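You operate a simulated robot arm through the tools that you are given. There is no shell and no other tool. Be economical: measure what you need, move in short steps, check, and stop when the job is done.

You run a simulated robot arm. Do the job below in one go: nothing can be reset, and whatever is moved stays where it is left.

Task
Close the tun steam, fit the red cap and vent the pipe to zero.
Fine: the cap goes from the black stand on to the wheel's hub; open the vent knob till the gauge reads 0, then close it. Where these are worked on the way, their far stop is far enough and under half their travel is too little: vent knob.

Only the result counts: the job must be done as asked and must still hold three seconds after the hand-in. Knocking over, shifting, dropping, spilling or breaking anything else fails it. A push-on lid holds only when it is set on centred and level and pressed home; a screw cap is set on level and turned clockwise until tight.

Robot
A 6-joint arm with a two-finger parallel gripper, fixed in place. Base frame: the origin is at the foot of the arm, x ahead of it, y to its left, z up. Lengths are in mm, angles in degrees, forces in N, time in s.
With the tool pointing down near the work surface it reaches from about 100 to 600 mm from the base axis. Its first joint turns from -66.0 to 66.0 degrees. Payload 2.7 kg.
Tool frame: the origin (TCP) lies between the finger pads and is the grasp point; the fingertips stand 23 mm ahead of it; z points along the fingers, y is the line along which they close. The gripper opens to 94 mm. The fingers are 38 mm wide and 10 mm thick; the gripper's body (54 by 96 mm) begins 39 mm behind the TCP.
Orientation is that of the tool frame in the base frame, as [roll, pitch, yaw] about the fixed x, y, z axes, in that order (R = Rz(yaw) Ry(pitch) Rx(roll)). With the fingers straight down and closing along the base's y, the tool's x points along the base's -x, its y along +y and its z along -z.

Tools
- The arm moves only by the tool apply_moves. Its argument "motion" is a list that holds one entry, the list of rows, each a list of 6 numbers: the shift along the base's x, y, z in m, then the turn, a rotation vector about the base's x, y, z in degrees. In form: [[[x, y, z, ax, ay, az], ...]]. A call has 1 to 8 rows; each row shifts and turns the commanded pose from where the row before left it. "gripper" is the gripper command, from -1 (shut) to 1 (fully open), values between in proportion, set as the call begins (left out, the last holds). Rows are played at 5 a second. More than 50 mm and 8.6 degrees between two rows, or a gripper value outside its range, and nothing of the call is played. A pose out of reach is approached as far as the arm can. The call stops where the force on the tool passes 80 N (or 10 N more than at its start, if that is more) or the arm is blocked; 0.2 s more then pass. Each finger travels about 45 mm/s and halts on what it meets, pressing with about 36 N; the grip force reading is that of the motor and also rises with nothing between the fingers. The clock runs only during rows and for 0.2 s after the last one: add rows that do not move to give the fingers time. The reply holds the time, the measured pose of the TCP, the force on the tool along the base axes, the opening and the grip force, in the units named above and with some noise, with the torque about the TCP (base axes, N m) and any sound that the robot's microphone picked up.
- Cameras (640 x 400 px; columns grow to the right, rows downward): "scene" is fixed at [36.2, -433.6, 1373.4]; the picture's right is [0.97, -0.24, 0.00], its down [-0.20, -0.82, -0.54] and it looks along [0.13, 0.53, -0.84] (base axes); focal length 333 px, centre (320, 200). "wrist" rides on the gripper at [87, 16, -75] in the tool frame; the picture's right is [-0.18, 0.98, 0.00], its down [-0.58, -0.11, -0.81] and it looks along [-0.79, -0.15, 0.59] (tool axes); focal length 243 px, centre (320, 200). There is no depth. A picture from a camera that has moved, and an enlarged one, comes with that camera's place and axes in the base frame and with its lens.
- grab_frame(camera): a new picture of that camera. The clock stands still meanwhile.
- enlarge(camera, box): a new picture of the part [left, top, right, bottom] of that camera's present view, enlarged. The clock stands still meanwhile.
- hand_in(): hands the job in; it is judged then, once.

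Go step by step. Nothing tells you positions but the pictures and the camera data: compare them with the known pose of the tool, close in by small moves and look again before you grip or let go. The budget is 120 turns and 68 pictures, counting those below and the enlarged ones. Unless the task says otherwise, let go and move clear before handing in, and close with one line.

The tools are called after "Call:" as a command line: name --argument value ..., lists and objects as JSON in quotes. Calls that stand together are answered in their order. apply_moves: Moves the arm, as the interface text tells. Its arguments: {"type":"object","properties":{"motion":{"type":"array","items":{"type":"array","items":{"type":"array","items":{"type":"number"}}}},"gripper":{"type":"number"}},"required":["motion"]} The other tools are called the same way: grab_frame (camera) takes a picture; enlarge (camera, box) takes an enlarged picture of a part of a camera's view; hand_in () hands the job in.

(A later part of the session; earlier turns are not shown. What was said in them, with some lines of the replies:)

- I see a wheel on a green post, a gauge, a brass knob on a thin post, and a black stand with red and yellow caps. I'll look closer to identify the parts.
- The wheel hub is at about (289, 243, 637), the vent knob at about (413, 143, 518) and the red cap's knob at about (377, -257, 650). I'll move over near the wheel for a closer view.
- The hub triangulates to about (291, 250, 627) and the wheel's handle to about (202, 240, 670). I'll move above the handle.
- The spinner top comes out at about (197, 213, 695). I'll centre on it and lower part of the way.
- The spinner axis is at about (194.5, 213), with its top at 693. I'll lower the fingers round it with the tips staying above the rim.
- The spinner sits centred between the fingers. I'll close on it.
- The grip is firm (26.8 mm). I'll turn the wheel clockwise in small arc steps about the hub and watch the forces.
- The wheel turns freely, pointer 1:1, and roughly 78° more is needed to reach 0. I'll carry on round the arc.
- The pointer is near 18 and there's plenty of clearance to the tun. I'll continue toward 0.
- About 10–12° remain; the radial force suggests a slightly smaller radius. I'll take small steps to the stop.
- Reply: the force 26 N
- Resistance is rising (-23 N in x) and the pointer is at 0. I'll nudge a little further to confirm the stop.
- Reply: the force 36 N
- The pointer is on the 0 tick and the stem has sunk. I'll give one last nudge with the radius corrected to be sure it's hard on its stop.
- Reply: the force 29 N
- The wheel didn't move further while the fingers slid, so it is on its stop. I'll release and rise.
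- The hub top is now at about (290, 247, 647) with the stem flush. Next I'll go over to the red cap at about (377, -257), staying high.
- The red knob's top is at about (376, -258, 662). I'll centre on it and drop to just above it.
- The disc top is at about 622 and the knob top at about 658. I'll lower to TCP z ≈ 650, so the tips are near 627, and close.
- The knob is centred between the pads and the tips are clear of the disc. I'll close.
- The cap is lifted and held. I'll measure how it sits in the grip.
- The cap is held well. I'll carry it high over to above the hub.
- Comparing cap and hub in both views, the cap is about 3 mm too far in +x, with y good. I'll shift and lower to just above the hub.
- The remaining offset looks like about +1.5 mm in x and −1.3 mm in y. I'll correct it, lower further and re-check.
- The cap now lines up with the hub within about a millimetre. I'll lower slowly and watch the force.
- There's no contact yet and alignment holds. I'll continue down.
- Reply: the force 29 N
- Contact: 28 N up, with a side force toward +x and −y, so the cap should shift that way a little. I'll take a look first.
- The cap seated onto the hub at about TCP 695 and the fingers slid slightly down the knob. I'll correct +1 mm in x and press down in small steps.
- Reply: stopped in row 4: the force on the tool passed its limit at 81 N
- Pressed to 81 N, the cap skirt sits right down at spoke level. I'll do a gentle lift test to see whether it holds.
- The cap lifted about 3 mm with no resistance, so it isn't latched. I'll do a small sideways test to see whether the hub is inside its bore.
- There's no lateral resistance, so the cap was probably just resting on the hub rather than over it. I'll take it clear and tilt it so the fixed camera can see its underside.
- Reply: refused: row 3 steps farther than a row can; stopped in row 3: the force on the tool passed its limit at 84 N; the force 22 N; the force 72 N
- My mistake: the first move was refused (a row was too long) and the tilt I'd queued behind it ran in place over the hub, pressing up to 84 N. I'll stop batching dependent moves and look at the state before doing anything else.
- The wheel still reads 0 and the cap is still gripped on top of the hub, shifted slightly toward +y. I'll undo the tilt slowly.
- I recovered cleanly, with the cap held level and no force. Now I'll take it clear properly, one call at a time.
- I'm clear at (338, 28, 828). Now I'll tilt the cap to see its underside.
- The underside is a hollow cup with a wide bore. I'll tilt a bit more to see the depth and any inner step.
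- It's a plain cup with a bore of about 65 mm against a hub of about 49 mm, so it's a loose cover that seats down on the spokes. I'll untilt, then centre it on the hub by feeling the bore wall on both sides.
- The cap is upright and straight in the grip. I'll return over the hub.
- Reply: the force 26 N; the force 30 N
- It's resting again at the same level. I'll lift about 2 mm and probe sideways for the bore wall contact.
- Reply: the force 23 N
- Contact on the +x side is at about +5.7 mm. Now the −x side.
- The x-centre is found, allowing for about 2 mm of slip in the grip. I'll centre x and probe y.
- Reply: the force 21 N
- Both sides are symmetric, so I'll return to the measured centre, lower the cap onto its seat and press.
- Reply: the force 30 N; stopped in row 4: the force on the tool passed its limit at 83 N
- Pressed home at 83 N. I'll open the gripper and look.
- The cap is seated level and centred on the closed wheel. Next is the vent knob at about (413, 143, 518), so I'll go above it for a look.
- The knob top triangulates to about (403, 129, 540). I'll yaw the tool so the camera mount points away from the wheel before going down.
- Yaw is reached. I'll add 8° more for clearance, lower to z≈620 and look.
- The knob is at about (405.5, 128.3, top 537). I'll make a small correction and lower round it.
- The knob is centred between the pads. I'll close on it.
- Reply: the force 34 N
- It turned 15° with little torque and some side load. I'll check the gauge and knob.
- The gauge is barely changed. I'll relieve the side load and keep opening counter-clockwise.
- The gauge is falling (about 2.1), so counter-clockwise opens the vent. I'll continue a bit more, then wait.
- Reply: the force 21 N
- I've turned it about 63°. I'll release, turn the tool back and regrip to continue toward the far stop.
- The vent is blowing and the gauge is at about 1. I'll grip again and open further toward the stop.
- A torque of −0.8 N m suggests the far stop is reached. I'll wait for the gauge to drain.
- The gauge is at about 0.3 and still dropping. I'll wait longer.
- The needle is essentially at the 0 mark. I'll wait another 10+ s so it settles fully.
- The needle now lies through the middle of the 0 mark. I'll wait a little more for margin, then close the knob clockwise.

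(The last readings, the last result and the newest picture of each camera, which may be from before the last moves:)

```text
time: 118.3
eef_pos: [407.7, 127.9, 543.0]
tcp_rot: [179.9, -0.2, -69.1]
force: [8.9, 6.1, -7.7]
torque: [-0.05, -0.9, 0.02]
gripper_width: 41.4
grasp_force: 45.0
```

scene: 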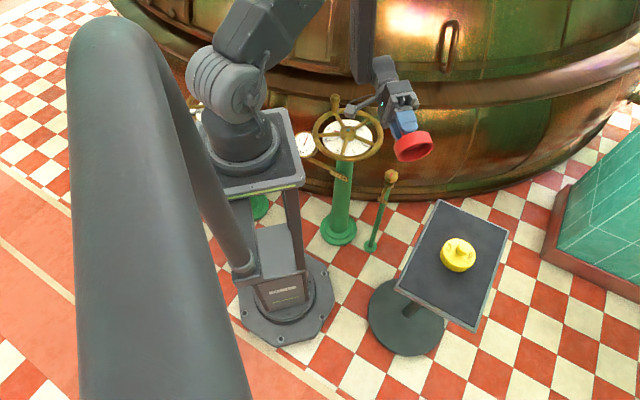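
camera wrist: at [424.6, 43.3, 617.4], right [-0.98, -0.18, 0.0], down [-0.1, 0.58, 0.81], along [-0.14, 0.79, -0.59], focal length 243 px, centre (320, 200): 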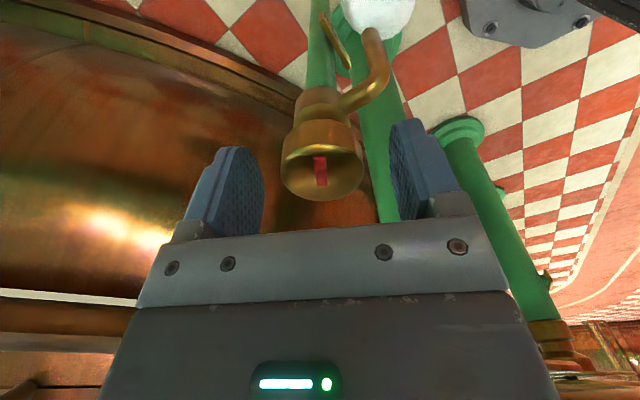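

It turned back 48°. A little more, then I'll regrip.

Call:
apply_moves --motion '[[[0, 0, 0, 0, 0, -6], [0, 0, 0, 0, 0, -6], [0, 0, 0, 0, 0, -6], [0, 0, 0, 0, 0, 0]]]'

Call:
apply_moves --motion '[[[0, 0, 0, 0, 0, 0], [0, 0, 0, 0, 0, 0], [0, 0, 0, 0, 0, 0], [0, 0, 0, 0, 0, 0]]]' --gripper 0.5

Call:
apply_moves --motion '[[[0, 0.001, 0, 0, 0, 8], [0, 0, 0, 0, 0, 8], [0, 0, 0, 0, 0, 8], [0, 0, 0, 0, 0, 8], [0, 0, 0, 0, 0, 8], [0, 0, 0, 0, 0, 8], [0, 0, 0, 0, 0, 8], [0, 0, 0, 0, 0, 8]]]'

Call:
apply_moves --motion '[[[0, 0, 0, 0, 0, 8], [0, 0, 0, 0, 0, 4], [0, 0, 0, 0, 0, 0]]]'

```text
time: 119.3
eef_pos: [406.5, 128.8, 541.2]
tcp_rot: [179.7, -0.1, -87.2]
force: [-3.5, 1.0, 14.4]
torque: [0.8, -0.41, 0.0]
gripper_width: 41.5
grasp_force: 44.9
```

```text
time: 120.3
eef_pos: [407.1, 129.0, 541.5]
tcp_rot: [179.9, -0.2, -87.0]
force: [1.1, 0.0, -0.3]
torque: [0.01, -0.01, -0.03]
gripper_width: 70.4
grasp_force: 0.0
```

```text
time: 122.1
eef_pos: [407.2, 129.1, 542.5]
tcp_rot: [179.9, -0.1, -22.8]
force: [-0.2, -0.6, -0.4]
torque: [-0.01, -0.04, -0.03]
gripper_width: 70.3
grasp_force: 0.1
```

```text
time: 122.9
eef_pos: [407.8, 130.9, 540.9]
tcp_rot: [179.9, -0.1, -10.9]
force: [0.0, 0.1, 0.0]
torque: [0.05, 0.0, -0.01]
gripper_width: 70.5
grasp_force: 0.0
```

I'll regrip and finish closing.

Call:
apply_moves --motion '[[[0, 0, 0, 0, 0, 0], [0, 0, 0, 0, 0, 0], [0, 0, 0, 0, 0, 0], [0, 0, 0, 0, 0, 0], [0, 0, 0, 0, 0, 0]]]' --gripper -1

Call:
apply_moves --motion '[[[0, 0, 0, 0, 0, -6], [0, 0, 0, 0, 0, -6], [0, 0, 0, 0, 0, -6], [0, 0, 0, 0, 0, -6], [0, 0, 0, 0, 0, -6], [0, 0, 0, 0, 0, 0]]]'

Call:
apply_moves --motion '[[[0, 0, 0, 0, 0, -5], [0, 0, 0, 0, 0, -5], [0, 0, 0, 0, 0, 0]]]'

Call:
apply_moves --motion '[[[0, 0, 0, 0, 0, -4], [0, 0, 0, 0, 0, -4], [0, 0, 0, 0, 0, 0]]]'

```text
time: 124.1
eef_pos: [407.6, 130.9, 542.1]
tcp_rot: [179.9, -0.1, -11.0]
force: [-0.2, 7.0, -3.3]
torque: [0.21, -0.21, 0.01]
gripper_width: 41.3
grasp_force: 45.0
```

```text
time: 125.5
eef_pos: [408.1, 130.5, 542.6]
tcp_rot: [180.0, -0.1, -41.0]
force: [1.8, 6.2, 0.0]
torque: [0.26, -0.3, 0.75]
gripper_width: 41.8
grasp_force: 44.6
```

```text
time: 126.3
eef_pos: [406.5, 130.7, 542.6]
tcp_rot: [-180.0, -0.1, -51.1]
force: [3.9, 4.4, 0.2]
torque: [0.41, -0.43, 0.3]
gripper_width: 41.8
grasp_force: 44.9
```

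```text
time: 127.1
eef_pos: [406.6, 130.0, 541.8]
tcp_rot: [179.9, -0.2, -59.0]
force: [3.6, 5.0, 2.5]
torque: [0.17, 0.08, 0.07]
gripper_width: 40.9
grasp_force: 44.3
```

The stop torque appeared and then the grip slipped on the knob, so it's closed. I'll release, rise and check.

Call:
apply_moves --motion '[[[0, 0, 0, 0, 0, 0], [0, 0, 0, 0, 0, 0], [0, 0, 0, 0, 0, 0], [0, 0, 0.03, 0, 0, 0], [0, 0, 0.04, 0, 0, 0], [0, 0, 0.04, 0, 0, 0], [0, 0, 0.04, 0, 0, 0], [0, 0, 0.04, 0, 0, 0]]]' --gripper 0.6

Call:
enlarge --camera "scene" --box '[290, 105, 418, 185]'

```text
time: 128.9
eef_pos: [407.4, 129.0, 731.7]
tcp_rot: [179.8, -0.2, -59.0]
force: [-0.3, -0.6, -0.7]
torque: [0.02, -0.01, -0.03]
gripper_width: 75.0
grasp_force: 0.0
```

```text
5.00 times, centred on (354, 145) of scene
camera zoom: at [36.2, -433.6, 1373.4], right [0.97, -0.24, 0.0], down [-0.2, -0.82, -0.54], along [0.13, 0.53, -0.84], focal length 1663 px, centre (150, 475)
```

zoom: 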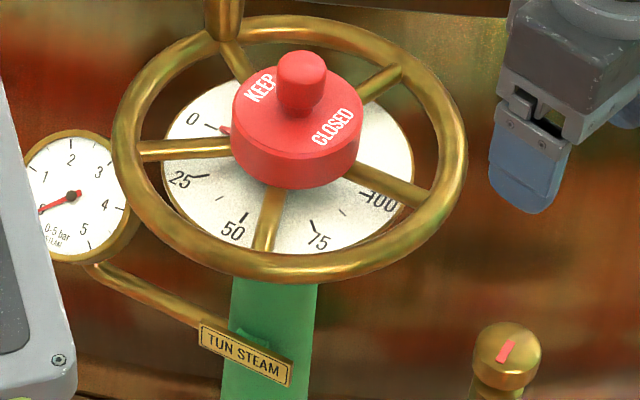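

The gauge is at 0 and the wheel at 0 with the cap in place. I'll check the knob's mark against its starting orientation.

Call:
enlarge --camera "scene" --box '[350, 155, 430, 205]'

```text
8.00 times, centred on (390, 180) of scene
camera zoom: at [36.2, -433.6, 1373.4], right [0.97, -0.24, 0.0], down [-0.2, -0.82, -0.54], along [0.13, 0.53, -0.84], focal length 2661 px, centre (-240, 360)
```

zoom: 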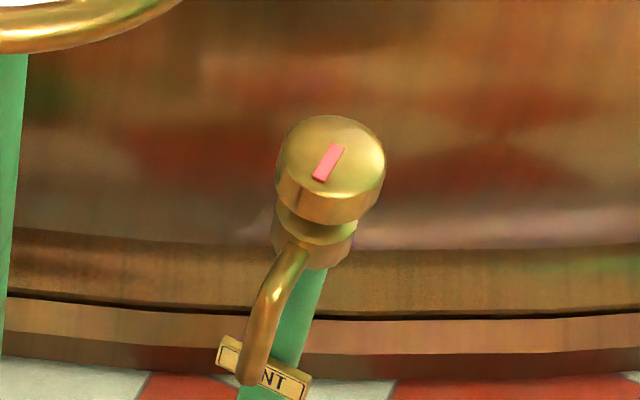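

The knob's mark is exactly back where it started (closed), the gauge reads 0, the wheel is at 0 and the cap is seated. The arm is clear, so I'm handing in.

Call:
hand_in

```text
The job is handed in.
```

The tun steam is closed with its dial on 0, the red cap is on the wheel's hub, and the pipe is vented to 0 with the vent knob closed again. The cap is a loose cover resting level on the spokes; it did not latch, and lifted freely after the first press. While placing it, a tilt I had queued behind a refused move ran over the hub (84 N); I saw nothing moved or damaged afterwards.
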